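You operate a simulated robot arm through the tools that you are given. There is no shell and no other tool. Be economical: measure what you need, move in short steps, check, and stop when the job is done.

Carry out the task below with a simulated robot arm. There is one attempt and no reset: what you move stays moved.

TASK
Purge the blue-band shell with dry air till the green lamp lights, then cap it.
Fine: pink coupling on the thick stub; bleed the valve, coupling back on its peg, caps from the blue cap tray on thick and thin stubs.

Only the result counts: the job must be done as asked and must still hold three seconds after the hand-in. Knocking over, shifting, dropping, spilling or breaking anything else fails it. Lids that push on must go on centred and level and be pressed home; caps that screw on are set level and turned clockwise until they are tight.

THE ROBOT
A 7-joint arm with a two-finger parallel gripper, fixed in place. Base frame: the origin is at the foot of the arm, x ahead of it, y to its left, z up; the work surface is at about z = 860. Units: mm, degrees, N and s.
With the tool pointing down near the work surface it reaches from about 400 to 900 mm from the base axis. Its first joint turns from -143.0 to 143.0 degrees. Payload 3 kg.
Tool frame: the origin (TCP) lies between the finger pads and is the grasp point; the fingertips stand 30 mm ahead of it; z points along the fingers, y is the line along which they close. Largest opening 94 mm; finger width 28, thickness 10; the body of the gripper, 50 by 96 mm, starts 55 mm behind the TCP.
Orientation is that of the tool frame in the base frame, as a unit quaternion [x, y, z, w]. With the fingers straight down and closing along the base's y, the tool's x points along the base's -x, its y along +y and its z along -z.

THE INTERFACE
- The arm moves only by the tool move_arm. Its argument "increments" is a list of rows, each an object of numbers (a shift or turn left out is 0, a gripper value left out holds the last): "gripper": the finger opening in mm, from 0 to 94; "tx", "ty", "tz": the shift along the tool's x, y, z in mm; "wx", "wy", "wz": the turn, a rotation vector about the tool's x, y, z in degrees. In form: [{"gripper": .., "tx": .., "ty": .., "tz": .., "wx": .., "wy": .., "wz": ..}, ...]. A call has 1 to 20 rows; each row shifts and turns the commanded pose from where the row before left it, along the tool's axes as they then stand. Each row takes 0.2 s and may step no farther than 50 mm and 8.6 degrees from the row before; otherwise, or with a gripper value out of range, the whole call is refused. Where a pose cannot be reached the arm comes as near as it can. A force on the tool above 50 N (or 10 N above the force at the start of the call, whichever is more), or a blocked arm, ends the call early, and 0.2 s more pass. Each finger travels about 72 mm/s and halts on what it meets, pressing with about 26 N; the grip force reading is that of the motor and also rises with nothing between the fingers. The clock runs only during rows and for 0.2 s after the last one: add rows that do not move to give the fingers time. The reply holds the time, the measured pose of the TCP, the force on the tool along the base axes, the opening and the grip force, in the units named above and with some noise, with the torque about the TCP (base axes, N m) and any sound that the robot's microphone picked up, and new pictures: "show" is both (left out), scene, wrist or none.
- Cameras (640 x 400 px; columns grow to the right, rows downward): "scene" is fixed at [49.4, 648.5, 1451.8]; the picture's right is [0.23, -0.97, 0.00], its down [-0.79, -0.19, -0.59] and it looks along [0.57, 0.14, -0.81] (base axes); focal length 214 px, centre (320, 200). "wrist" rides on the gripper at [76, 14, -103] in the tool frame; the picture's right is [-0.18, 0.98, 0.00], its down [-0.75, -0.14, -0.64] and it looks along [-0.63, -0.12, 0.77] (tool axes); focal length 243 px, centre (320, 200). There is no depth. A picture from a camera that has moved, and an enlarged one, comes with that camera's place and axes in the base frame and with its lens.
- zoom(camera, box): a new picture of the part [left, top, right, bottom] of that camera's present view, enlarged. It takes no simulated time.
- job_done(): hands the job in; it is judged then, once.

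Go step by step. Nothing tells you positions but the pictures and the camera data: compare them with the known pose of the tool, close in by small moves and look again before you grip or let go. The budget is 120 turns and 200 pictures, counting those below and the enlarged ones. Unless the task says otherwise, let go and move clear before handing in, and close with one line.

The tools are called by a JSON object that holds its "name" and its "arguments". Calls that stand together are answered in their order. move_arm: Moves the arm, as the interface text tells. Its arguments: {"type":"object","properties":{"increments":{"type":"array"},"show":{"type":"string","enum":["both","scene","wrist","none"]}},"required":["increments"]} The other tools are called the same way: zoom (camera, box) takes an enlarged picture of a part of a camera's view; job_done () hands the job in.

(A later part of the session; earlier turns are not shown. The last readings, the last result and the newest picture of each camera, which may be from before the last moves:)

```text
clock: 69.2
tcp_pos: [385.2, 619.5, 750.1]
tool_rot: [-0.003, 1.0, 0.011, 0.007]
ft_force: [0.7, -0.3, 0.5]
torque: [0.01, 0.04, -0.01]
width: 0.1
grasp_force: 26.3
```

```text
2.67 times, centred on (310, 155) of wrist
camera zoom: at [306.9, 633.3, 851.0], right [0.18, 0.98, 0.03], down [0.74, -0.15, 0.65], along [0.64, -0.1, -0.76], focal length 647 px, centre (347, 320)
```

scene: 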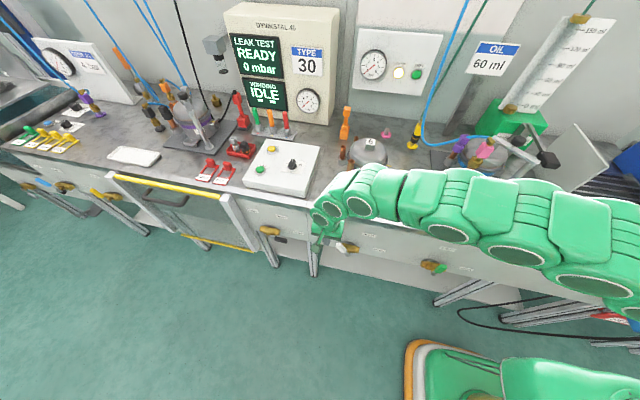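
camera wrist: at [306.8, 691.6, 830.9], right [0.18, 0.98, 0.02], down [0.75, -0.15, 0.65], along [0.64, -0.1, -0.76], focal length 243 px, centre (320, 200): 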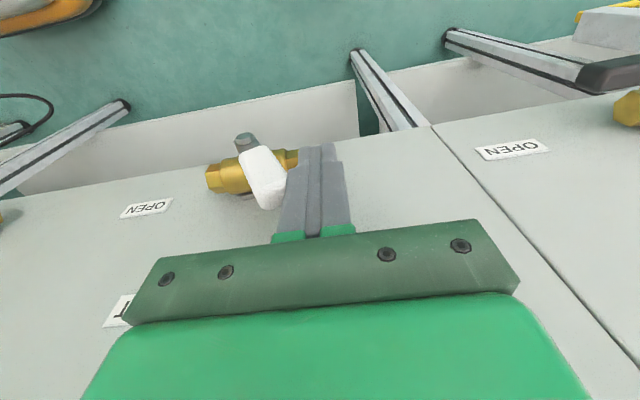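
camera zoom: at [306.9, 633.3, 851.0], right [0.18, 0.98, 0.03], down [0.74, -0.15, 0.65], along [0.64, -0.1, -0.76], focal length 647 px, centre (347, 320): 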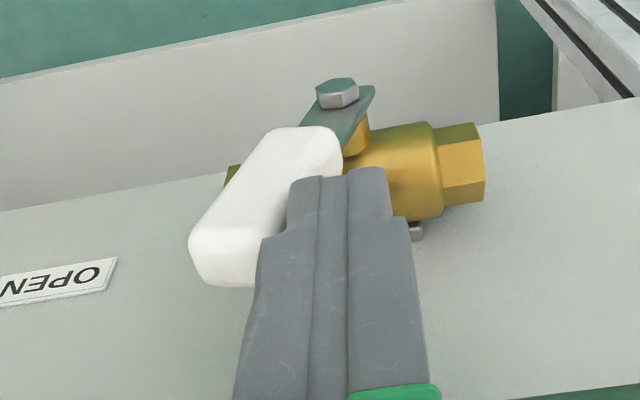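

The lever is past upright (near SHUT). Now I'll push it down to OPEN along the arc.

{"name": "move_arm", "arguments": {"increments": [{"ty": -4, "tz": 1}, {"ty": -4, "tz": 1.5}, {"ty": -4, "tz": 1.5}, {"ty": -3, "tz": 1.5}, {"ty": -2, "tz": 1.5}, {"ty": -2, "tz": 1.5}, {"ty": -2, "tz": 1.5}, {"ty": -2, "tz": 1.5}, {"ty": -2, "tz": 2}, {"ty": -2, "tz": 2}, {"ty": -2, "tz": 2}, {"ty": -1.5, "tz": 2}, {"ty": -1.5, "tz": 2}, {"ty": -1.5, "tz": 2}, {"ty": -1.5, "tz": 2}, {"ty": -1.5, "tz": 2.5}, {"ty": -1, "tz": 2.5}, {"ty": -1, "tz": 2.5}, {"ty": -1, "tz": 2.5}, {}], "show": "none"}}

{"name": "zoom", "arguments": {"camera": "wrist", "box": [220, 80, 400, 230]}}

{"name": "zoom", "arguments": {"camera": "scene", "box": [350, 30, 440, 90]}}

```text
clock: 73.4
tcp_pos: [384.7, 582.5, 713.3]
tool_rot: [-0.002, 1.0, 0.012, 0.008]
ft_force: [0.2, 1.1, 0.8]
torque: [-0.01, 0.0, -0.01]
width: 0.0
grasp_force: 26.2
```

```text
2.67 times, centred on (310, 155) of wrist
camera zoom: at [306.8, 594.9, 814.2], right [0.18, 0.98, 0.03], down [0.74, -0.15, 0.65], along [0.64, -0.1, -0.76], focal length 647 px, centre (347, 320)
```

zoom: 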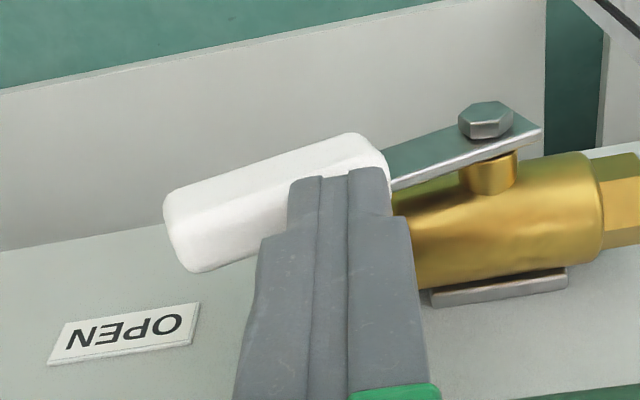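

```text
6.67 times, centred on (395, 60) of scene
camera zoom: at [49.4, 648.5, 1451.8], right [0.23, -0.97, 0.0], down [-0.79, -0.19, -0.59], along [0.57, 0.14, -0.81], focal length 1430 px, centre (-180, 1133)
```

zoom: 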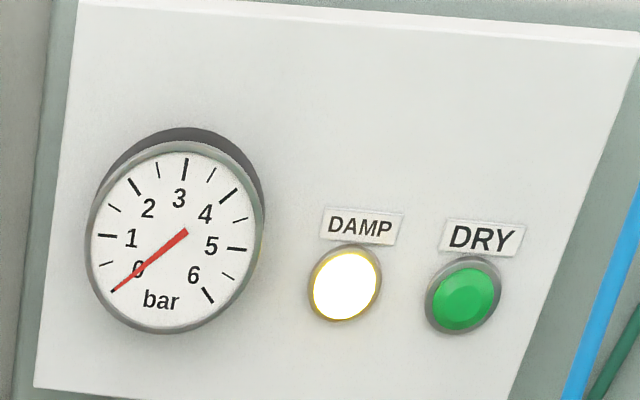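

The lever is nearly horizontal but not quite at OPEN. I'll move further out along it for leverage and press it down to its stop.

{"name": "move_arm", "arguments": {"increments": [{"tz": -12}, {"ty": -12}, {"ty": -12}, {"tz": 6}, {"tz": 4}, {"tz": 2}, {"tz": 2}, {"tz": 2}, {"tz": 2}, {"tz": 2}, {"tz": 2}, {"tz": 2}, {"tz": 2}, {"tz": 2}, {"tz": 2}, {"tz": 2}, {}], "show": "none"}}

{"name": "zoom", "arguments": {"camera": "wrist", "box": [220, 80, 400, 230]}}

{"name": "zoom", "arguments": {"camera": "scene", "box": [350, 30, 440, 90]}}

```text
clock: 76.7
tcp_pos: [385.7, 557.7, 695.9]
tool_rot: [-0.001, 1.0, 0.011, 0.008]
ft_force: [-6.8, -3.9, 22.4]
torque: [-0.21, 0.35, -0.03]
width: 0.1
grasp_force: 25.6
stopped in row 16: the force on the tool passed its limit at 59 N (the readings are from after the stop); the commanded pose is now the measured one
```

```text
2.67 times, centred on (310, 155) of wrist
camera zoom: at [307.7, 570.7, 797.5], right [0.18, 0.98, 0.03], down [0.74, -0.15, 0.65], along [0.64, -0.1, -0.76], focal length 647 px, centre (347, 320)
```

zoom: 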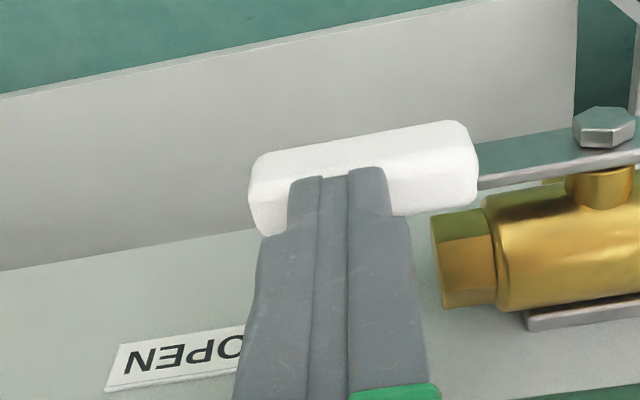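

```text
6.67 times, centred on (395, 60) of scene
camera zoom: at [49.4, 648.5, 1451.8], right [0.23, -0.97, 0.0], down [-0.79, -0.19, -0.59], along [0.57, 0.14, -0.81], focal length 1430 px, centre (-180, 1133)
```

zoom: 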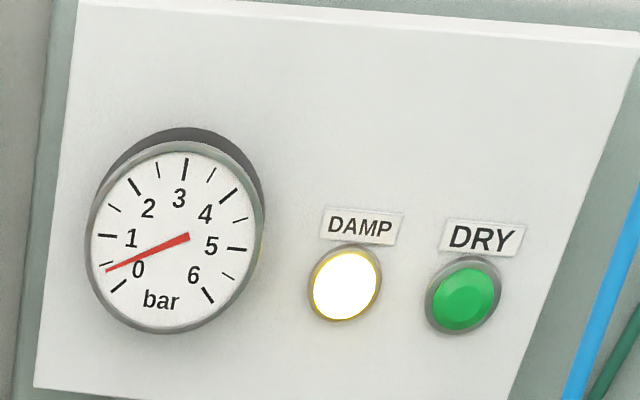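

The gauge is rising (0.4 bar), so purging is under way. I'll lift off and meanwhile prepare a tilted tool that can later lift the lever from below.

{"name": "move_arm", "arguments": {"increments": [{"tz": -20}, {"tz": -40}, {"tx": 20, "tz": -20}, {"wx": -8}, {"wx": -8}, {"wx": -8}, {"wx": -8}, {"wx": -8}, {}], "show": "both"}}

{"name": "zoom", "arguments": {"camera": "scene", "box": [350, 30, 440, 90]}}

```text
clock: 78.7
tcp_pos: [363.5, 556.6, 775.3]
tool_rot: [-0.005, 0.936, 0.353, 0.007]
ft_force: [0.2, 0.4, 0.7]
torque: [0.01, 0.03, -0.02]
width: 0.1
grasp_force: 26.5
camera wrist: at [286.7, 500.2, 860.1], right [0.17, 0.74, 0.65], down [0.75, -0.53, 0.4], along [0.64, 0.42, -0.64], focal length 243 px, centre (320, 200)
```

scene: 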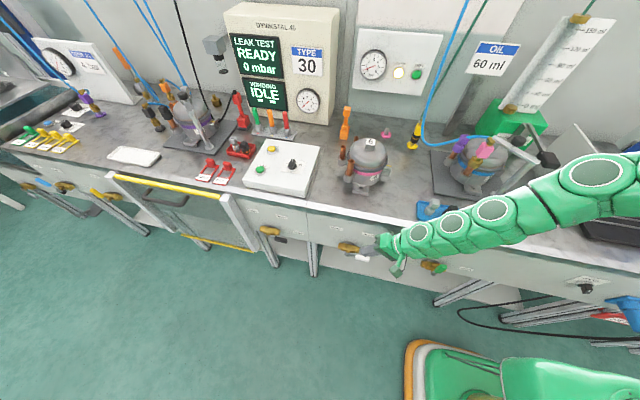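
wrist: 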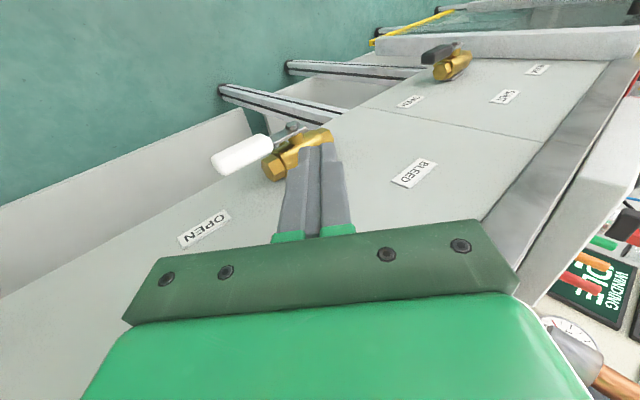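

```text
6.67 times, centred on (395, 60) of scene
camera zoom: at [49.4, 648.5, 1451.8], right [0.23, -0.97, 0.0], down [-0.79, -0.19, -0.59], along [0.57, 0.14, -0.81], focal length 1430 px, centre (-180, 1133)
```

zoom: 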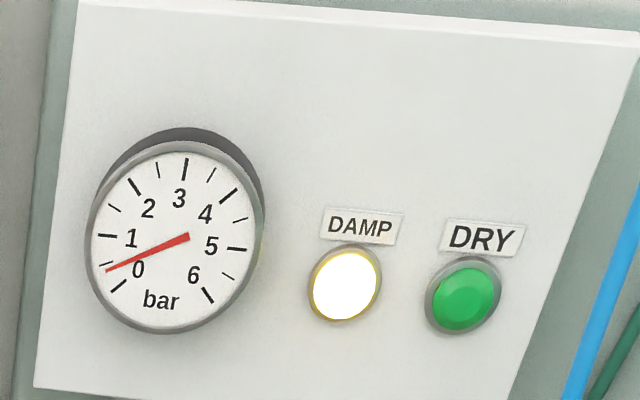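

The tilt works. Now I'll wait for the DRY lamp.

{"name": "move_arm", "arguments": {"increments": [{}, {}, {}, {}, {}, {}, {}, {}, {}, {}, {}, {}, {}, {}, {}, {}, {}, {}, {}, {}], "show": "none"}}

{"name": "zoom", "arguments": {"camera": "scene", "box": [350, 30, 440, 90]}}

```text
clock: 82.9
tcp_pos: [364.4, 555.7, 775.2]
tool_rot: [-0.005, 0.936, 0.352, 0.007]
ft_force: [-1.4, -0.7, 0.4]
torque: [0.01, 0.0, -0.05]
width: 0.0
grasp_force: 25.8
```

```text
6.67 times, centred on (395, 60) of scene
camera zoom: at [49.4, 648.5, 1451.8], right [0.23, -0.97, 0.0], down [-0.79, -0.19, -0.59], along [0.57, 0.14, -0.81], focal length 1430 px, centre (-180, 1133)
```

zoom: 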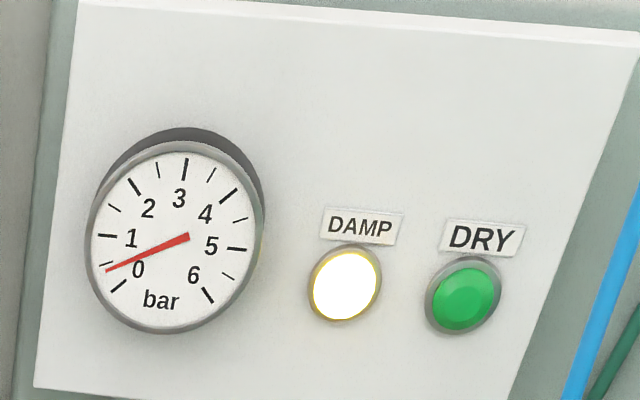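

While waiting I'll measure the lever in its OPEN position from this camera pose.

{"name": "zoom", "arguments": {"camera": "wrist", "box": [190, 90, 350, 220]}}

{"name": "zoom", "arguments": {"camera": "scene", "box": [330, 230, 390, 270]}}

```text
3.08 times, centred on (270, 155) of wrist
camera zoom: at [286.9, 500.1, 860.1], right [0.17, 0.74, 0.65], down [0.75, -0.53, 0.4], along [0.64, 0.42, -0.64], focal length 746 px, centre (474, 338)
```

zoom: 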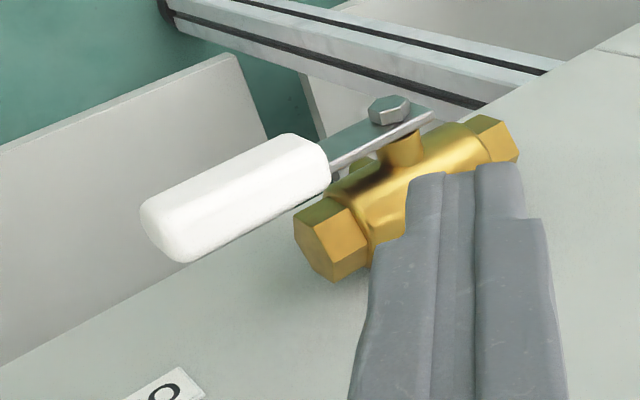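

```text
10.00 times, centred on (360, 250) of scene
camera zoom: at [49.4, 648.5, 1451.8], right [0.23, -0.97, 0.0], down [-0.79, -0.19, -0.59], along [0.57, 0.14, -0.81], focal length 2145 px, centre (-80, -300)
```

zoom: 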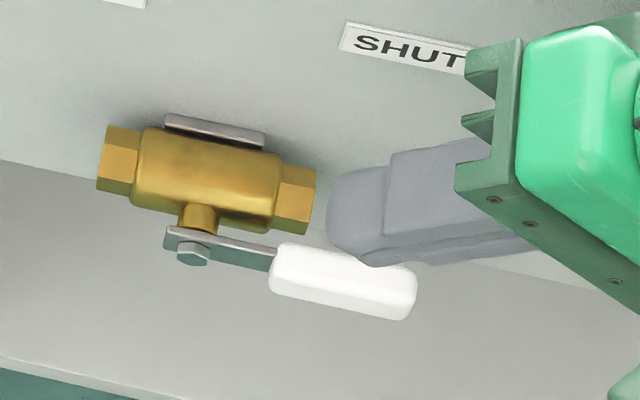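

The open lever is horizontal at z≈655, with its end at y≈536 and pivot at y 621. I'll add a lean away from the panel (to clear the green valve) and go down in front of and below the lever end.

{"name": "move_arm", "arguments": {"increments": [{"wy": -7}, {"wy": -7}, {"wy": -7}, {"tx": 29.9, "tz": -11.5}, {"tx": 29.9, "tz": -11.5}, {"tx": 6.1, "ty": -30.25, "tz": 15.9}, {"tx": 6.1, "ty": -30.25, "tz": 15.9}, {"tx": 6.1, "ty": -30.25, "tz": 15.9}, {"tx": 6.1, "ty": -30.25, "tz": 15.9}, {}], "show": "both"}}

{"name": "zoom", "arguments": {"camera": "scene", "box": [350, 30, 440, 90]}}

```text
clock: 85.1
tcp_pos: [303.5, 509.7, 642.6]
tool_rot: [0.059, 0.919, 0.348, 0.176]
ft_force: [1.0, 1.2, 0.7]
torque: [-0.01, 0.02, 0.04]
width: 0.0
grasp_force: 26.7
camera wrist: at [194.3, 476.3, 702.0], right [0.16, 0.7, 0.7], down [0.47, -0.68, 0.57], along [0.87, 0.24, -0.43], focal length 243 px, centre (320, 200)
```

scene: 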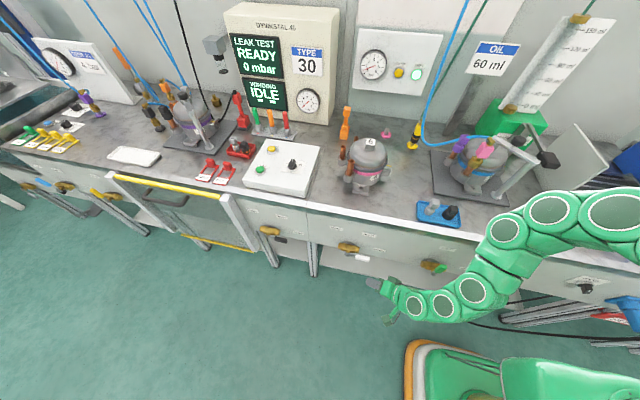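
wrist: 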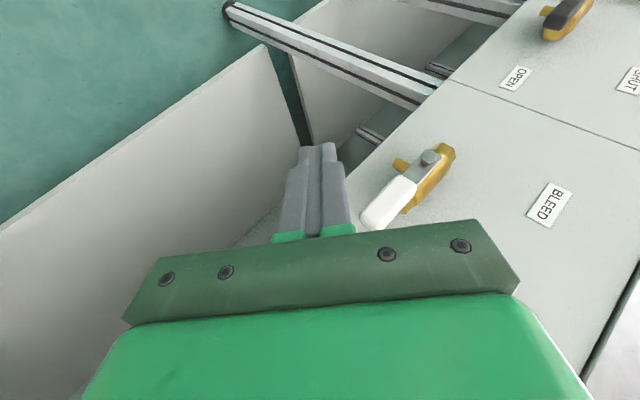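

```text
6.67 times, centred on (395, 60) of scene
camera zoom: at [49.4, 648.5, 1451.8], right [0.23, -0.97, 0.0], down [-0.79, -0.19, -0.59], along [0.57, 0.14, -0.81], focal length 1430 px, centre (-180, 1133)
```

zoom: 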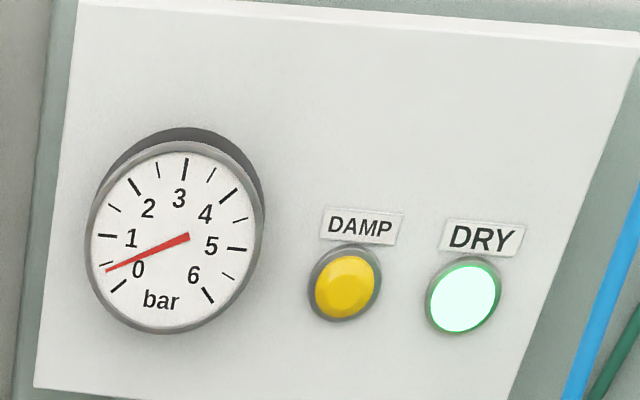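

The DRY lamp is lit. Now I'll bring the fingertip under the lever end.

{"name": "move_arm", "arguments": {"increments": [{"tx": -16.5, "tz": 6.3}, {"tx": -16.5, "tz": 6.3}, {"tx": -16.5, "tz": 6.3}, {"tx": -16.5, "tz": 6.3}, {}], "show": "wrist"}}

{"name": "zoom", "arguments": {"camera": "scene", "box": [340, 230, 440, 300]}}

{"name": "zoom", "arguments": {"camera": "wrist", "box": [250, 100, 410, 230]}}

```text
clock: 86.3
tcp_pos: [373.8, 510.2, 644.9]
tool_rot: [0.059, 0.919, 0.347, 0.177]
ft_force: [-0.7, -0.1, -0.7]
torque: [-0.01, 0.04, 0.03]
width: 0.3
grasp_force: 26.5
camera wrist: at [265.0, 476.5, 703.4], right [0.16, 0.7, 0.7], down [0.47, -0.68, 0.57], along [0.87, 0.24, -0.43], focal length 243 px, centre (320, 200)
```

wrist: 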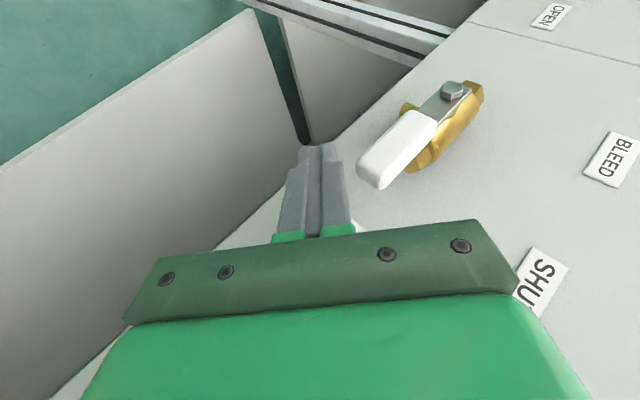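

```text
5.71 times, centred on (390, 265) of scene
camera zoom: at [49.4, 648.5, 1451.8], right [0.23, -0.97, 0.0], down [-0.79, -0.19, -0.59], along [0.57, 0.14, -0.81], focal length 1226 px, centre (-80, -171)
```

zoom: 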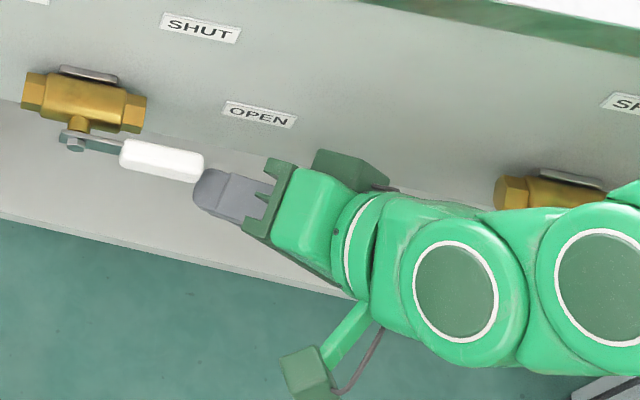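

```text
3.08 times, centred on (330, 165) of wrist
camera zoom: at [265.0, 476.5, 703.4], right [0.16, 0.7, 0.7], down [0.47, -0.68, 0.57], along [0.87, 0.24, -0.43], focal length 746 px, centre (289, 308)
```

zoom: 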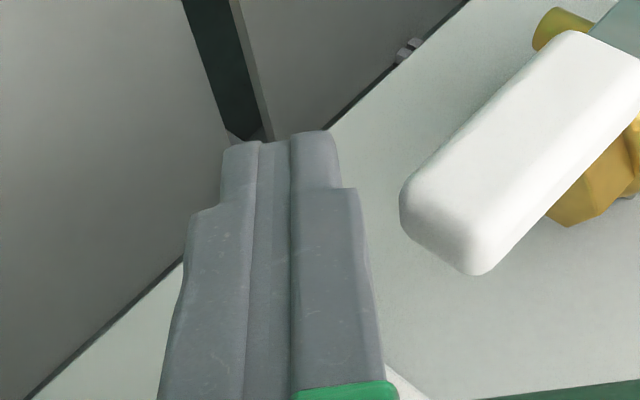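

The finger is just below and right of the lever end. I'll lift it along the arc in small steps.

{"name": "move_arm", "arguments": {"increments": [{"ty": 4}, {"ty": 3}, {"ty": 2}, {"tx": -0.6, "ty": 1.8, "tz": -1.5}, {"tx": -0.6, "ty": 1.8, "tz": -1.5}, {"tx": -0.6, "ty": 1.8, "tz": -1.5}, {"tx": -0.6, "ty": 1.8, "tz": -1.5}, {"tx": -0.6, "ty": 1.8, "tz": -1.4}, {"tx": -0.6, "ty": 1.8, "tz": -1.4}, {"tx": -0.5, "ty": 1.9, "tz": -1.3}, {"tx": -0.5, "ty": 1.9, "tz": -1.3}, {"tx": -0.5, "ty": 1.9, "tz": -1.2}, {"tx": -0.5, "ty": 2, "tz": -1.2}, {"tx": -0.5, "ty": 2, "tz": -1.1}, {"tx": -0.5, "ty": 2, "tz": -1.1}, {"tx": -0.5, "ty": 2, "tz": -1}, {"tx": -0.5, "ty": 2, "tz": -1}, {}], "show": "none"}}

{"name": "zoom", "arguments": {"camera": "wrist", "box": [250, 100, 410, 230]}}

```text
clock: 88.2
tcp_pos: [372.6, 517.5, 661.9]
tool_rot: [0.061, 0.92, 0.346, 0.175]
ft_force: [0.4, -1.3, -0.8]
torque: [-0.02, 0.06, -0.01]
width: 0.0
grasp_force: 26.7
stopped in row 9: the force on the tool passed its limit at 52 N (the readings are from after the stop); the commanded pose is now the measured one
```

```text
3.08 times, centred on (330, 165) of wrist
camera zoom: at [264.3, 483.6, 720.6], right [0.16, 0.7, 0.7], down [0.47, -0.68, 0.57], along [0.87, 0.23, -0.44], focal length 746 px, centre (289, 308)
```

zoom: 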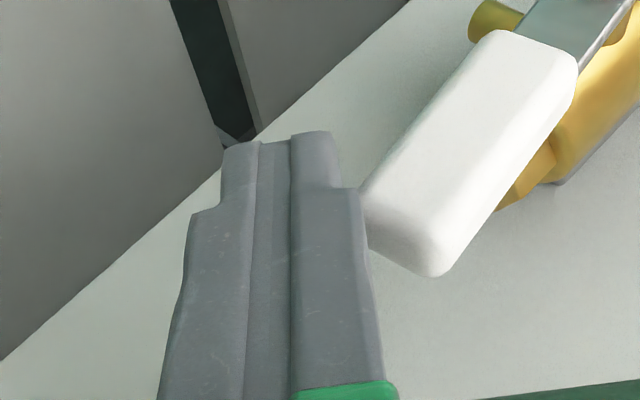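

Contact made. I'll push on more slowly so the force stays below the limit.

{"name": "move_arm", "arguments": {"increments": [{"tx": -0.25, "ty": 0.7, "tz": -0.6}, {"tx": -0.25, "ty": 0.7, "tz": -0.6}, {"tx": -0.25, "ty": 0.7, "tz": -0.6}, {"tx": -0.25, "ty": 0.7, "tz": -0.6}, {"tx": -0.25, "ty": 0.7, "tz": -0.6}, {"tx": -0.25, "ty": 0.7, "tz": -0.6}, {"tx": -0.25, "ty": 0.7, "tz": -0.6}, {"tx": -0.25, "ty": 0.7, "tz": -0.6}, {"tx": -0.25, "ty": 0.7, "tz": -0.6}, {"tx": -0.25, "ty": 0.7, "tz": -0.6}, {"tx": -0.25, "ty": 0.7, "tz": -0.6}, {"tx": -0.25, "ty": 0.7, "tz": -0.6}, {"tx": -0.25, "ty": 0.7, "tz": -0.6}, {"tx": -0.25, "ty": 0.7, "tz": -0.6}, {"tx": -0.25, "ty": 0.7, "tz": -0.6}, {"tx": -0.25, "ty": 0.7, "tz": -0.6}, {"tx": -0.25, "ty": 0.7, "tz": -0.6}, {"tx": -0.25, "ty": 0.7, "tz": -0.6}, {}], "show": "none"}}

{"name": "zoom", "arguments": {"camera": "wrist", "box": [250, 100, 410, 230]}}

```text
clock: 92.2
tcp_pos: [373.1, 518.7, 677.5]
tool_rot: [0.061, 0.919, 0.347, 0.176]
ft_force: [-0.4, 0.5, -0.3]
torque: [-0.06, 0.01, -0.03]
width: 0.3
grasp_force: 26.3
```

```text
3.08 times, centred on (330, 165) of wrist
camera zoom: at [263.9, 486.0, 737.6], right [0.16, 0.7, 0.7], down [0.47, -0.68, 0.57], along [0.87, 0.23, -0.44], focal length 746 px, centre (289, 308)
```

zoom: 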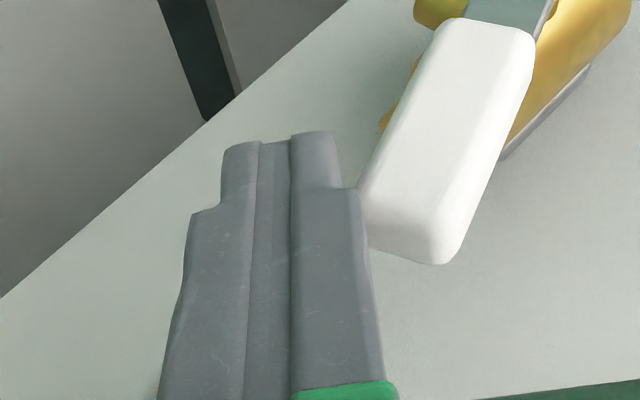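

It's rising freely. Continuing along the arc.

{"name": "move_arm", "arguments": {"increments": [{"tx": -0.25, "ty": 1.4, "tz": -0.7}, {"tx": -0.25, "ty": 1.4, "tz": -0.7}, {"tx": -0.25, "ty": 1.4, "tz": -0.7}, {"tx": -0.25, "ty": 1.4, "tz": -0.6}, {"tx": -0.25, "ty": 1.4, "tz": -0.6}, {"tx": -0.2, "ty": 1.4, "tz": -0.6}, {"tx": -0.2, "ty": 1.4, "tz": -0.5}, {"tx": -0.2, "ty": 1.4, "tz": -0.5}, {"tx": -0.2, "ty": 1.4, "tz": -0.5}, {"tx": -0.2, "ty": 1.4, "tz": -0.4}, {"tx": -0.2, "ty": 1.4, "tz": -0.4}, {"tx": -0.1, "ty": 1.5, "tz": -0.3}, {"tx": -0.1, "ty": 1.5, "tz": -0.3}, {"tx": -0.1, "ty": 1.5, "tz": -0.2}, {"tx": -0.1, "ty": 1.5, "tz": -0.2}, {"tx": -0.1, "ty": 1.5, "tz": -0.1}, {"tx": 0, "ty": 1.5, "tz": 0}, {"tx": 0, "ty": 1.5, "tz": 0}, {"tx": 0, "ty": 1.5, "tz": 0}, {}], "show": "none"}}

{"name": "zoom", "arguments": {"camera": "wrist", "box": [250, 100, 410, 230]}}

```text
clock: 96.4
tcp_pos: [371.0, 534.9, 702.0]
tool_rot: [0.061, 0.919, 0.346, 0.176]
ft_force: [0.3, -0.3, 0.0]
torque: [0.0, 0.02, 0.0]
width: 0.0
grasp_force: 26.1
```

```text
3.08 times, centred on (330, 165) of wrist
camera zoom: at [263.0, 501.6, 761.5], right [0.16, 0.7, 0.7], down [0.47, -0.68, 0.57], along [0.87, 0.24, -0.44], focal length 746 px, centre (289, 308)
```

zoom: 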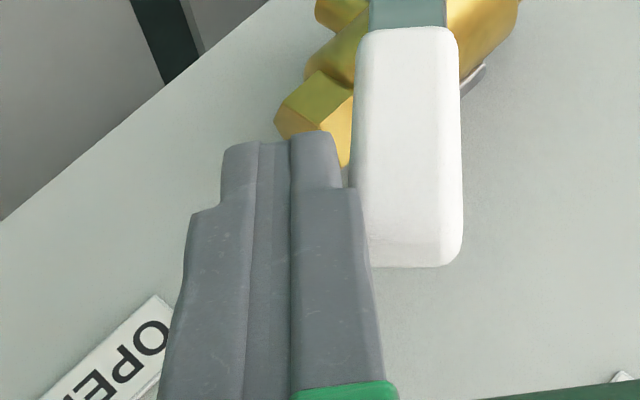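

Lever at about 45°, parallel to the finger. I'll back the tip out a bit for leverage and go on over the top.

{"name": "move_arm", "arguments": {"increments": [{"tz": -6}, {"tz": -6}, {"ty": 2.0, "tz": 0.1}, {"ty": 2.0, "tz": 0.1}, {"tx": 0.1, "ty": 2.0, "tz": 0.2}, {"tx": 0.1, "ty": 2.0, "tz": 0.2}, {"tx": 0.1, "ty": 2.0, "tz": 0.3}, {"tx": 0.2, "ty": 2.0, "tz": 0.4}, {"tx": 0.2, "ty": 2.0, "tz": 0.5}, {"tx": 0.2, "ty": 2.0, "tz": 0.6}, {"tx": 0.3, "ty": 2.0, "tz": 0.7}, {"tx": 0.3, "ty": 2.0, "tz": 0.8}, {"tx": 0.3, "ty": 1.9, "tz": 0.9}, {"tx": 0.4, "ty": 1.9, "tz": 1}, {"tx": 0.4, "ty": 1.8, "tz": 1.1}, {"tx": 0.4, "ty": 1.8, "tz": 1.2}, {"tx": 0.5, "ty": 1.8, "tz": 1.2}, {"tx": 0.5, "ty": 1.7, "tz": 1.3}, {"tx": 0.5, "ty": 1.7, "tz": 1.3}, {}], "show": "none"}}

{"name": "zoom", "arguments": {"camera": "wrist", "box": [250, 100, 410, 230]}}

```text
clock: 100.6
tcp_pos: [368.0, 560.3, 722.2]
tool_rot: [0.061, 0.92, 0.346, 0.175]
ft_force: [1.3, -1.3, -0.2]
torque: [0.01, -0.01, -0.05]
width: 0.1
grasp_force: 25.8
```

```text
3.08 times, centred on (330, 165) of wrist
camera zoom: at [258.8, 527.2, 781.8], right [0.16, 0.7, 0.7], down [0.47, -0.68, 0.57], along [0.87, 0.24, -0.44], focal length 746 px, centre (289, 308)
```

zoom: 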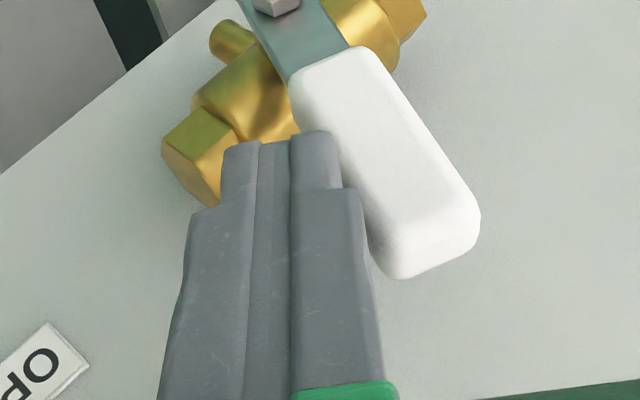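

Continuing past upright to BLEED.

{"name": "move_arm", "arguments": {"increments": [{"tz": -5, "tx": -1}, {"tz": -6, "tx": -1}, {"tx": 0.3, "ty": 1.8, "tz": 1.1}, {"tx": 0.3, "ty": 1.8, "tz": 1.1}, {"tx": 0.3, "ty": 1.8, "tz": 1.2}, {"tx": 0.4, "ty": 1.8, "tz": 1.2}, {"tx": 0.4, "ty": 1.7, "tz": 1.3}, {"tx": 0.4, "ty": 1.7, "tz": 1.3}, {"tx": 0.4, "ty": 1.7, "tz": 1.4}, {"tx": 0.4, "ty": 1.6, "tz": 1.4}, {"tx": 0.4, "ty": 1.6, "tz": 1.4}, {"tx": 0.4, "ty": 1.6, "tz": 1.5}, {"tx": 0.4, "ty": 1.5, "tz": 1.5}, {"tx": 0.4, "ty": 1.5, "tz": 1.5}, {"tx": 0.4, "ty": 1.5, "tz": 1.5}, {"tx": 0.4, "ty": 1.4, "tz": 1.5}, {"tx": 0.4, "ty": 1.4, "tz": 1.5}, {"tx": 0.4, "ty": 1.4, "tz": 1.5}, {"tx": 0.4, "ty": 1.4, "tz": 1.5}, {}], "show": "none"}}

{"name": "zoom", "arguments": {"camera": "wrist", "box": [250, 100, 410, 230]}}

{"name": "zoom", "arguments": {"camera": "scene", "box": [330, 30, 450, 270]}}

```text
clock: 104.8
tcp_pos: [367.9, 589.1, 730.9]
tool_rot: [0.062, 0.919, 0.346, 0.177]
ft_force: [-0.4, -0.8, 0.3]
torque: [-0.01, -0.02, 0.02]
width: 0.0
grasp_force: 25.8
```

```text
3.08 times, centred on (330, 165) of wrist
camera zoom: at [259.4, 556.5, 790.0], right [0.16, 0.7, 0.7], down [0.47, -0.68, 0.57], along [0.87, 0.23, -0.44], focal length 746 px, centre (289, 308)
```

zoom: 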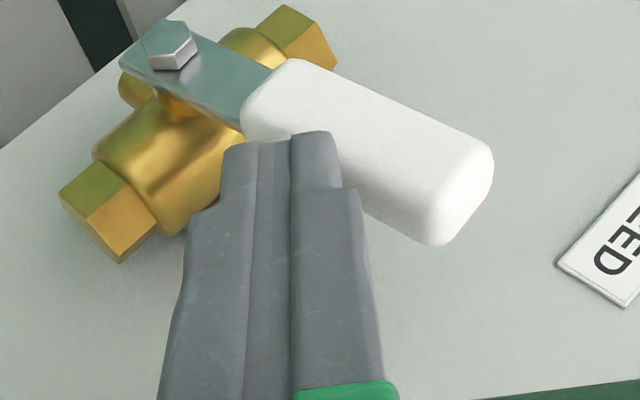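

```text
1.67 times, centred on (390, 150) of scene
camera zoom: at [49.4, 648.5, 1451.8], right [0.23, -0.97, 0.0], down [-0.79, -0.19, -0.59], along [0.57, 0.14, -0.81], focal length 358 px, centre (203, 283)
```

zoom: 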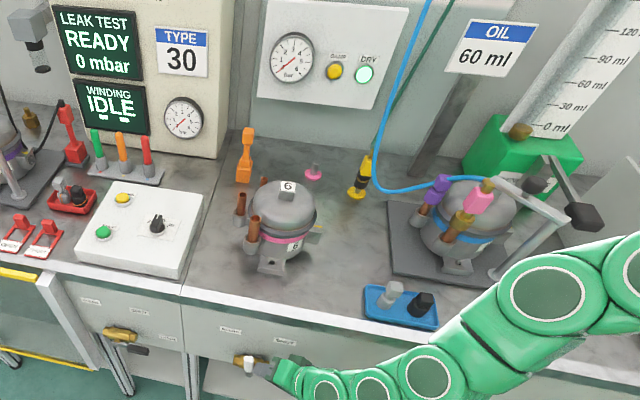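

Past upright; I'll push it the remainder to its BLEED stop.

{"name": "move_arm", "arguments": {"increments": [{"tz": -4, "tx": -1}, {"tx": 0.4, "ty": 1.4, "tz": 1.5}, {"tx": 0.4, "ty": 1.4, "tz": 1.5}, {"tx": 0.4, "ty": 1.3, "tz": 1.6}, {"tx": 0.4, "ty": 1.3, "tz": 1.6}, {"tx": 0.4, "ty": 1.2, "tz": 1.6}, {"tx": 0.4, "ty": 1.2, "tz": 1.6}, {"tx": 0.4, "ty": 1.1, "tz": 1.6}, {"tx": 0.5, "ty": 1.1, "tz": 1.6}, {"tx": 0.5, "ty": 1.1, "tz": 1.6}, {"tx": 0.5, "ty": 1.0, "tz": 1.6}, {"tx": 0.5, "ty": 1.0, "tz": 1.6}, {"tx": 0.5, "ty": 1.0, "tz": 1.6}, {"tx": 0.5, "ty": 1.0, "tz": 1.6}, {"tx": 0.5, "ty": 1.0, "tz": 1.6}, {"tx": 0.5, "ty": 1.0, "tz": 1.6}, {}], "show": "none"}}

{"name": "zoom", "arguments": {"camera": "wrist", "box": [250, 100, 410, 230]}}

{"name": "zoom", "arguments": {"camera": "scene", "box": [310, 215, 400, 275]}}

{"name": "zoom", "arguments": {"camera": "scene", "box": [350, 30, 440, 90]}}

```text
clock: 108.3
tcp_pos: [367.7, 614.0, 727.3]
tool_rot: [0.063, 0.92, 0.346, 0.173]
ft_force: [-2.8, -25.1, 18.5]
torque: [0.09, -0.07, -0.08]
width: 0.0
grasp_force: 26.8
stopped in row 17: the force on the tool passed its limit at 51 N (the readings are from after the stop); the commanded pose is now the measured one
```

```text
3.08 times, centred on (330, 165) of wrist
camera zoom: at [260.2, 581.5, 786.2], right [0.17, 0.7, 0.7], down [0.47, -0.68, 0.57], along [0.87, 0.23, -0.44], focal length 746 px, centre (289, 308)
```

zoom: 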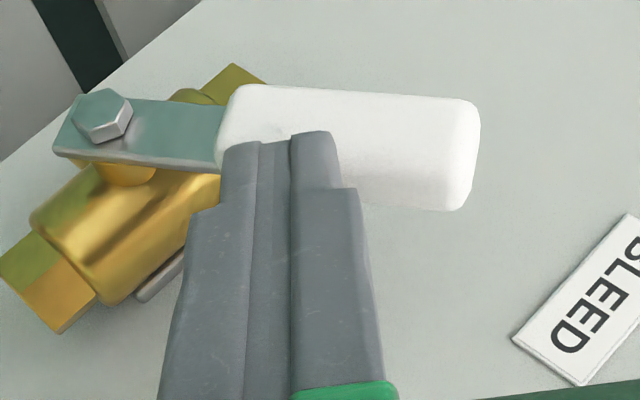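

```text
6.67 times, centred on (355, 245) of scene
camera zoom: at [49.4, 648.5, 1451.8], right [0.23, -0.97, 0.0], down [-0.79, -0.19, -0.59], along [0.57, 0.14, -0.81], focal length 1430 px, centre (87, -100)
```

zoom: 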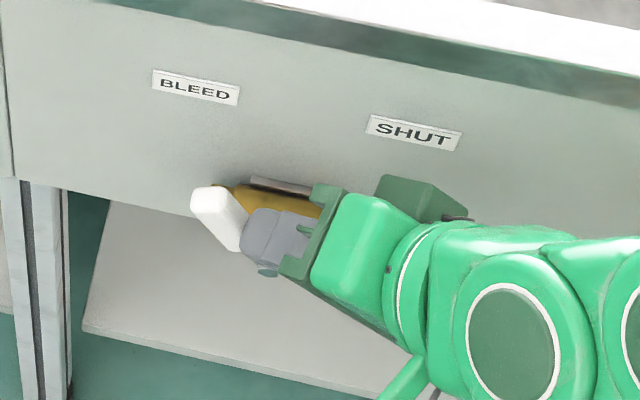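

```text
6.67 times, centred on (395, 60) of scene
camera zoom: at [49.4, 648.5, 1451.8], right [0.23, -0.97, 0.0], down [-0.79, -0.19, -0.59], along [0.57, 0.14, -0.81], focal length 1430 px, centre (-180, 1133)
```

zoom: 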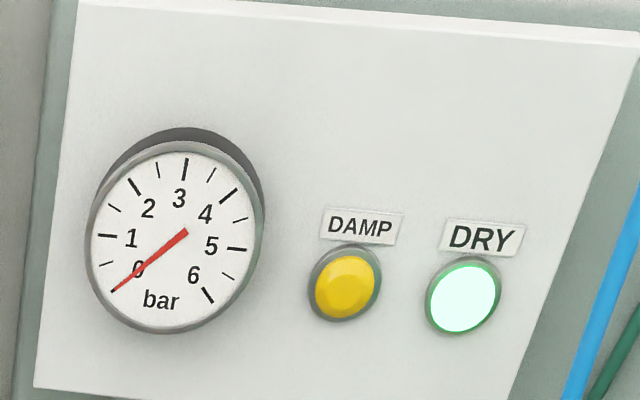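

The lever is back on its BLEED stop, the gauge reads 0 and DRY is lit. I'll retract, straighten the tool, and return to the coupling.

{"name": "move_arm", "arguments": {"increments": [{"tx": 23, "ty": -5, "tz": -14}, {"tx": 23, "ty": -5, "tz": -14}, {"tx": 23, "ty": -5, "tz": -14}, {"wy": 7, "tz": -40}, {"wy": 7, "tz": -40}, {"wy": 7, "tz": -40}, {"wx": 8, "tz": -30}, {"wx": 8, "tz": -30}, {"wx": 8, "tz": -30}, {"wx": 8, "tz": -30}, {"wx": 9.0, "tz": -30, "wy": 0}, {}], "show": "none"}}

```text
refused: row 11 steps farther than a row can; nothing moved
```

{"name": "move_arm", "arguments": {"increments": [{"tx": 23, "ty": -5, "tz": -14}, {"tx": 23, "ty": -5, "tz": -14}, {"tx": 23, "ty": -5, "tz": -14}, {"wy": 7, "tz": -40}, {"wy": 7, "tz": -40}, {"wy": 7, "tz": -40}, {"wx": 8, "tz": -30}, {"wx": 8, "tz": -30}, {"wx": 8, "tz": -30}, {"wx": 8, "tz": -30}, {"wx": 8, "tz": -30}, {"wx": 1}, {}], "show": "none"}}

```text
clock: 111.2
tcp_pos: [258.2, 455.6, 946.0]
tool_rot: [0.0, 1.0, 0.0, 0.006]
ft_force: [-0.4, -0.4, -0.5]
torque: [0.0, 0.02, 0.01]
width: 0.0
grasp_force: 25.8
```

{"name": "move_arm", "arguments": {"increments": [{"tx": -35, "ty": -19.2, "tz": -20, "gripper": 60}, {"tx": -35, "ty": -19.2, "tz": -20}, {"tx": -35, "ty": -19.2, "tz": -20}, {"tx": -35, "ty": -19.2, "tz": -20}, {"tx": -35, "ty": -19.2, "tz": -20}, {"tx": -35, "ty": -19.2, "tz": -20}, {"tx": -35, "ty": -19.2, "tz": -20}, {"tx": -35, "ty": -19.2, "tz": -20}, {"wy": -8.4}, {"wy": -8.4}, {"wy": -8.4}, {"wy": -8.4}, {"wy": -8.4}, {"wy": -8}, {}], "show": "wrist"}}

{"name": "zoom", "arguments": {"camera": "scene", "box": [455, 115, 515, 175]}}

{"name": "zoom", "arguments": {"camera": "wrist", "box": [230, 0, 410, 200]}}

```text
clock: 114.5
tcp_pos: [541.2, 294.4, 1075.6]
tool_rot: [0.028, 0.922, 0.012, 0.385]
ft_force: [-1.1, -0.1, 0.4]
torque: [0.01, 0.01, 0.0]
width: 59.9
grasp_force: 0.0
stopped in row 15: the arm was blocked; the commanded pose is now the measured one
camera wrist: at [415.0, 314.3, 1093.5], right [0.17, 0.97, 0.17], down [0.07, -0.19, 0.98], along [0.98, -0.15, -0.1], focal length 243 px, centre (320, 200)
```

wrist: 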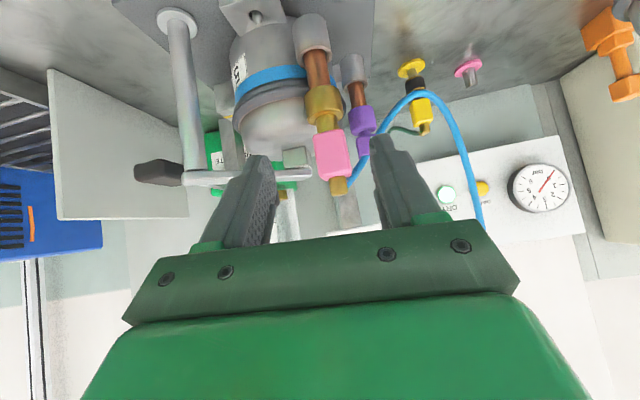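

```text
6.67 times, centred on (485, 145) of scene
camera zoom: at [49.4, 648.5, 1451.8], right [0.23, -0.97, 0.0], down [-0.79, -0.19, -0.59], along [0.57, 0.14, -0.81], focal length 1430 px, centre (-780, 567)
```

zoom: 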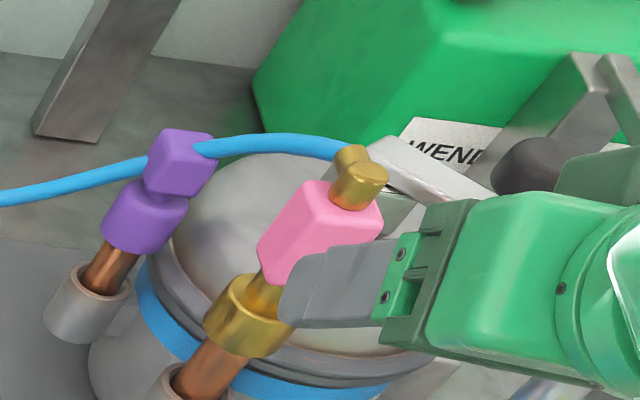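

```text
2.00 times, centred on (320, 100) of wrist
camera zoom: at [415.0, 314.3, 1093.5], right [0.17, 0.97, 0.17], down [0.07, -0.19, 0.98], along [0.98, -0.15, -0.1], focal length 485 px, centre (320, 400)
```

zoom: 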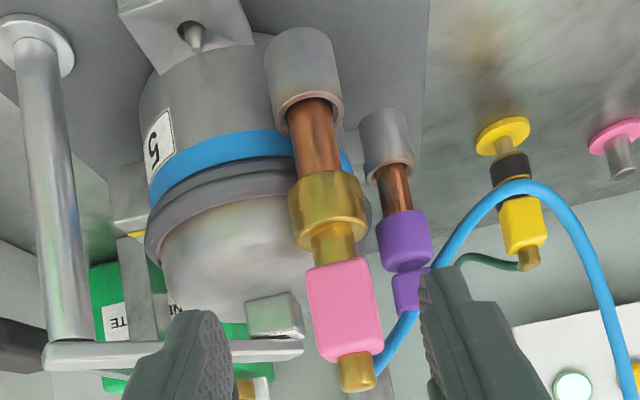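

The coupling block is at about (631, 299.6), z 1017–1056, square to the tool as I left it. I'll fix the small yaw and move in to grip it at 45° tilt.

{"name": "move_arm", "arguments": {"increments": [{"wz": -3.5}, {"tx": -12, "tz": 25, "ty": 2}, {"tx": -12, "tz": 25, "ty": 2}, {"tx": -12, "tz": 24, "ty": 1}, {}], "show": "none"}}

{"name": "zoom", "arguments": {"camera": "wrist", "box": [240, 60, 420, 240]}}

{"name": "zoom", "arguments": {"camera": "scene", "box": [455, 115, 515, 175]}}

```text
clock: 115.8
tcp_pos: [618.5, 301.6, 1051.9]
tool_rot: [-0.003, 0.921, 0.003, 0.389]
ft_force: [0.3, 0.1, 1.3]
torque: [0.01, 0.02, 0.02]
width: 60.3
grasp_force: 0.1
```

```text
2.22 times, centred on (330, 150) of wrist
camera zoom: at [491.5, 316.0, 1069.6], right [0.12, 0.98, 0.13], down [0.07, -0.14, 0.99], along [0.99, -0.11, -0.08], focal length 539 px, centre (298, 311)
```

zoom: 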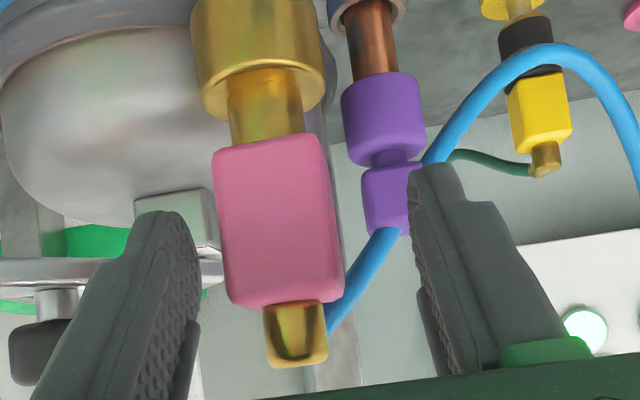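

```text
6.67 times, centred on (485, 145) of scene
camera zoom: at [49.4, 648.5, 1451.8], right [0.23, -0.97, 0.0], down [-0.79, -0.19, -0.59], along [0.57, 0.14, -0.81], focal length 1430 px, centre (-780, 567)
```

zoom: 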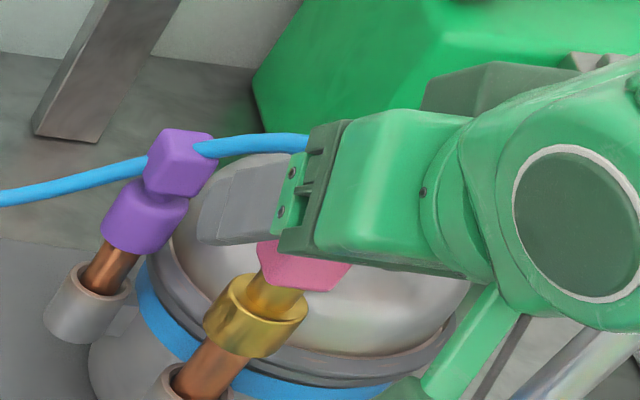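

Centred to within 2 mm; small correction, then close.

{"name": "move_arm", "arguments": {"increments": [{"ty": -1.6, "tx": 1.4, "tz": 5.7}, {"gripper": 32}, {"gripper": 18}, {}, {}], "show": "none"}}

```text
clock: 117.0
tcp_pos: [621.7, 299.7, 1047.0]
tool_rot: [-0.002, 0.922, 0.002, 0.388]
ft_force: [5.9, -2.9, -1.5]
torque: [-0.25, -0.19, 0.21]
width: 31.9
grasp_force: 26.7
```

Gripped. Now I'll pull the coupling straight up off the stub.

{"name": "move_arm", "arguments": {"increments": [{"tx": -1.5, "tz": -1.5}, {"tx": -1.5, "tz": -1.5}, {"tx": -1.5, "tz": -1.5}, {"tx": -2, "tz": -2}, {"tx": -3, "tz": -3}, {"tx": -4, "tz": -4}, {"tx": -6, "tz": -6}, {"tx": -8, "tz": -8}, {"tx": -8, "tz": -8}, {}], "show": "none"}}

{"name": "zoom", "arguments": {"camera": "scene", "box": [350, 30, 510, 190]}}

{"name": "zoom", "arguments": {"camera": "wrist", "box": [220, 0, 400, 200]}}

```text
clock: 119.2
tcp_pos: [620.9, 299.7, 1097.1]
tool_rot: [-0.003, 0.922, 0.001, 0.388]
ft_force: [0.0, 0.1, -0.5]
torque: [-0.02, 0.01, -0.02]
width: 32.0
grasp_force: 26.0
```

```text
2.50 times, centred on (430, 110) of scene
camera zoom: at [49.4, 648.5, 1451.8], right [0.23, -0.97, 0.0], down [-0.79, -0.19, -0.59], along [0.57, 0.14, -0.81], focal length 536 px, centre (45, 425)
```

zoom: 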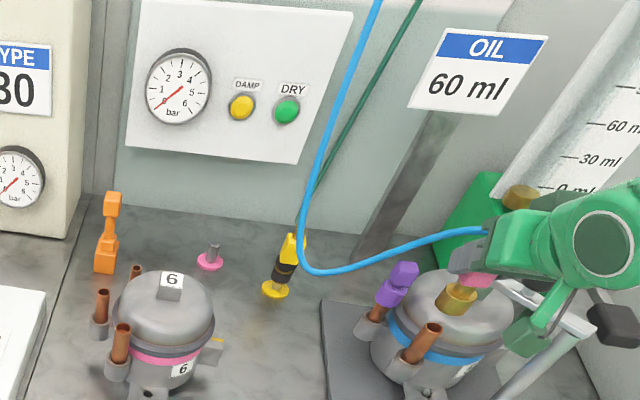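

```text
2.00 times, centred on (310, 100) of wrist
camera zoom: at [493.9, 314.9, 1114.1], right [0.12, 0.98, 0.13], down [0.07, -0.14, 0.99], along [0.99, -0.11, -0.09], focal length 485 px, centre (340, 400)
```

zoom: 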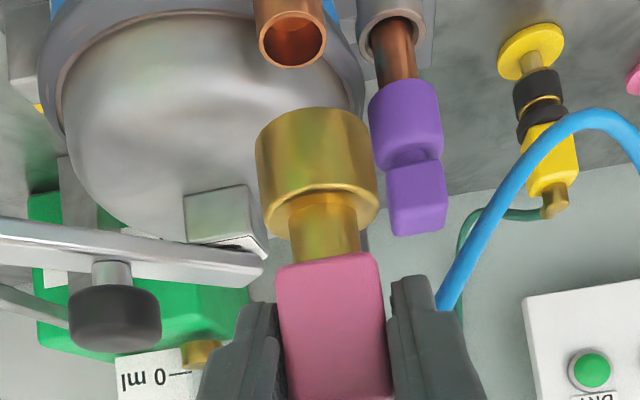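

The coupling is off, with both lamps out. I'll carry it back towards its peg by the same route.

{"name": "move_arm", "arguments": {"increments": [{"ty": 42}, {"ty": 42}, {"ty": 42}, {"ty": 42}, {"ty": 42}, {"ty": 42.5}, {"tx": -21.2, "tz": 35.4}, {"tx": -21.2, "tz": 35.4}, {"tx": -21.2, "tz": 35.4}, {"tx": -21.2, "tz": 35.4}, {"tx": -21.2, "tz": 35.4}, {}], "show": "none"}}

{"name": "zoom", "arguments": {"camera": "wrist", "box": [220, 0, 400, 180]}}

{"name": "zoom", "arguments": {"camera": "scene", "box": [360, 100, 420, 150]}}

```text
clock: 121.8
tcp_pos: [820.0, 551.8, 1049.8]
tool_rot: [-0.002, 0.921, 0.002, 0.389]
ft_force: [-0.5, 0.0, -0.8]
torque: [0.02, -0.01, 0.01]
width: 31.9
grasp_force: 26.2
```

```text
2.22 times, centred on (310, 90) of wrist
camera zoom: at [692.5, 568.6, 1067.0], right [0.12, 0.98, 0.13], down [0.07, -0.14, 0.99], along [0.99, -0.11, -0.08], focal length 539 px, centre (342, 444)
```

zoom: 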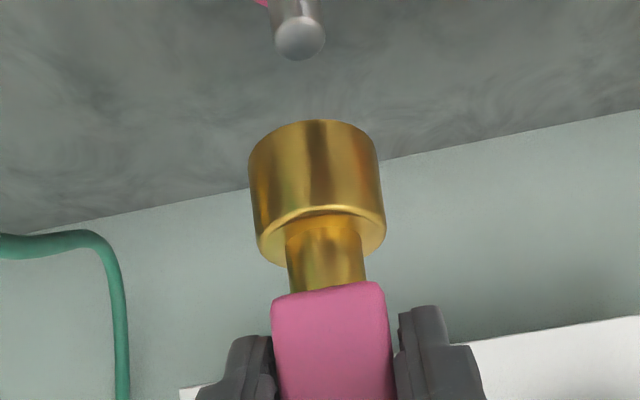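

```text
8.00 times, centred on (390, 125) of scene
camera zoom: at [49.4, 648.5, 1451.8], right [0.23, -0.97, 0.0], down [-0.79, -0.19, -0.59], along [0.57, 0.14, -0.81], focal length 1716 px, centre (-240, 800)
```

zoom: 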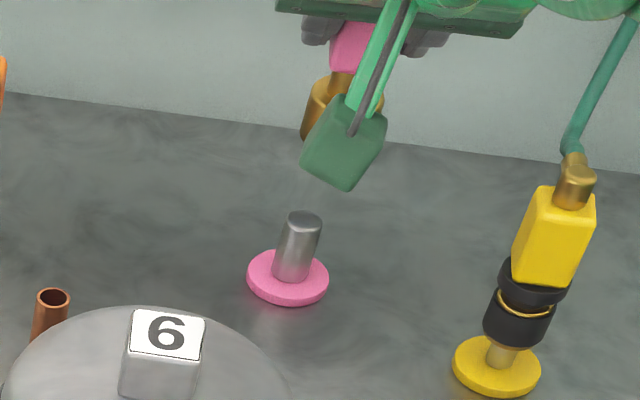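

The peg axis is ≈(871.5, 553), top ≈902. I'll move to just above it and compare alignment at close range.

{"name": "move_arm", "arguments": {"increments": [{"tx": 6, "tz": 25}, {"tx": 6, "tz": 25, "ty": -1.5}, {"tx": 5.7, "tz": 24}, {}], "show": "none"}}

{"name": "zoom", "arguments": {"camera": "wrist", "box": [240, 0, 370, 130]}}

{"name": "zoom", "arguments": {"camera": "scene", "box": [365, 105, 415, 145]}}

```text
clock: 122.8
tcp_pos: [859.7, 553.3, 983.2]
tool_rot: [-0.003, 0.922, 0.002, 0.387]
ft_force: [-0.1, -0.5, -0.8]
torque: [0.01, 0.01, 0.02]
width: 32.0
grasp_force: 26.5
```

```text
3.08 times, centred on (305, 65) of wrist
camera zoom: at [733.2, 567.6, 1001.8], right [0.12, 0.98, 0.13], down [0.07, -0.14, 0.99], along [0.99, -0.11, -0.09], focal length 746 px, centre (366, 615)
```

zoom: 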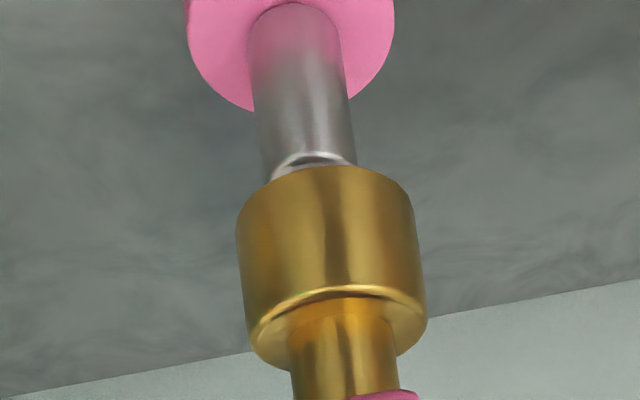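

```text
10.00 times, centred on (390, 125) of scene
camera zoom: at [49.4, 648.5, 1451.8], right [0.23, -0.97, 0.0], down [-0.79, -0.19, -0.59], along [0.57, 0.14, -0.81], focal length 2145 px, centre (-380, 950)
```

zoom: 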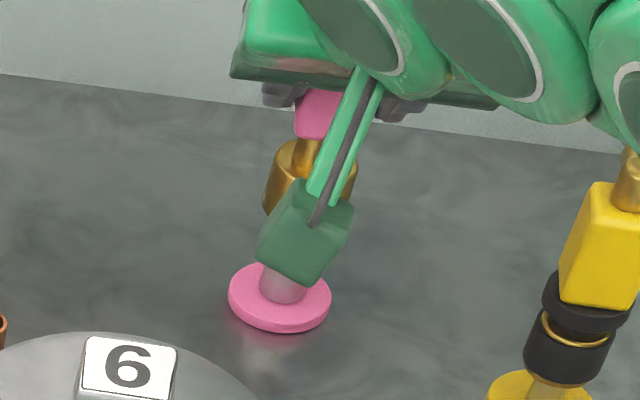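

Close: the sleeve needs about −1.4 mm in y and +2 mm in x. I'll correct and lower gently onto the peg.

{"name": "move_arm", "arguments": {"increments": [{"ty": -1.4, "tx": -1.4, "tz": 1.4}, {}, {"tx": 1.4, "tz": 1.4}, {"tx": 1.4, "tz": 1.4}, {"tx": 1.4, "tz": 1.4}, {"tx": 1.4, "tz": 1.4}, {"tx": 1.4, "tz": 1.4}, {"tx": 1.4, "tz": 1.4}, {"tx": 1.4, "tz": 1.4}, {}], "show": "none"}}

{"name": "zoom", "arguments": {"camera": "wrist", "box": [240, 0, 370, 130]}}

```text
clock: 125.0
tcp_pos: [860.9, 550.1, 972.6]
tool_rot: [-0.002, 0.922, 0.002, 0.388]
ft_force: [-1.0, 0.5, -0.8]
torque: [-0.01, 0.0, 0.02]
width: 31.9
grasp_force: 26.1
```

```text
3.08 times, centred on (305, 65) of wrist
camera zoom: at [735.9, 566.1, 988.7], right [0.12, 0.98, 0.13], down [0.07, -0.14, 0.99], along [0.99, -0.11, -0.09], focal length 746 px, centre (366, 615)
```

zoom: 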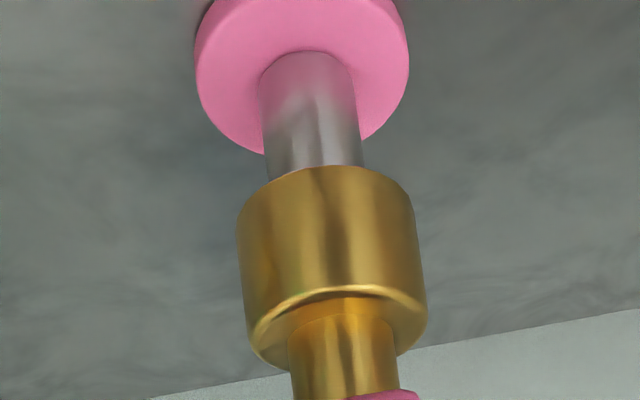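

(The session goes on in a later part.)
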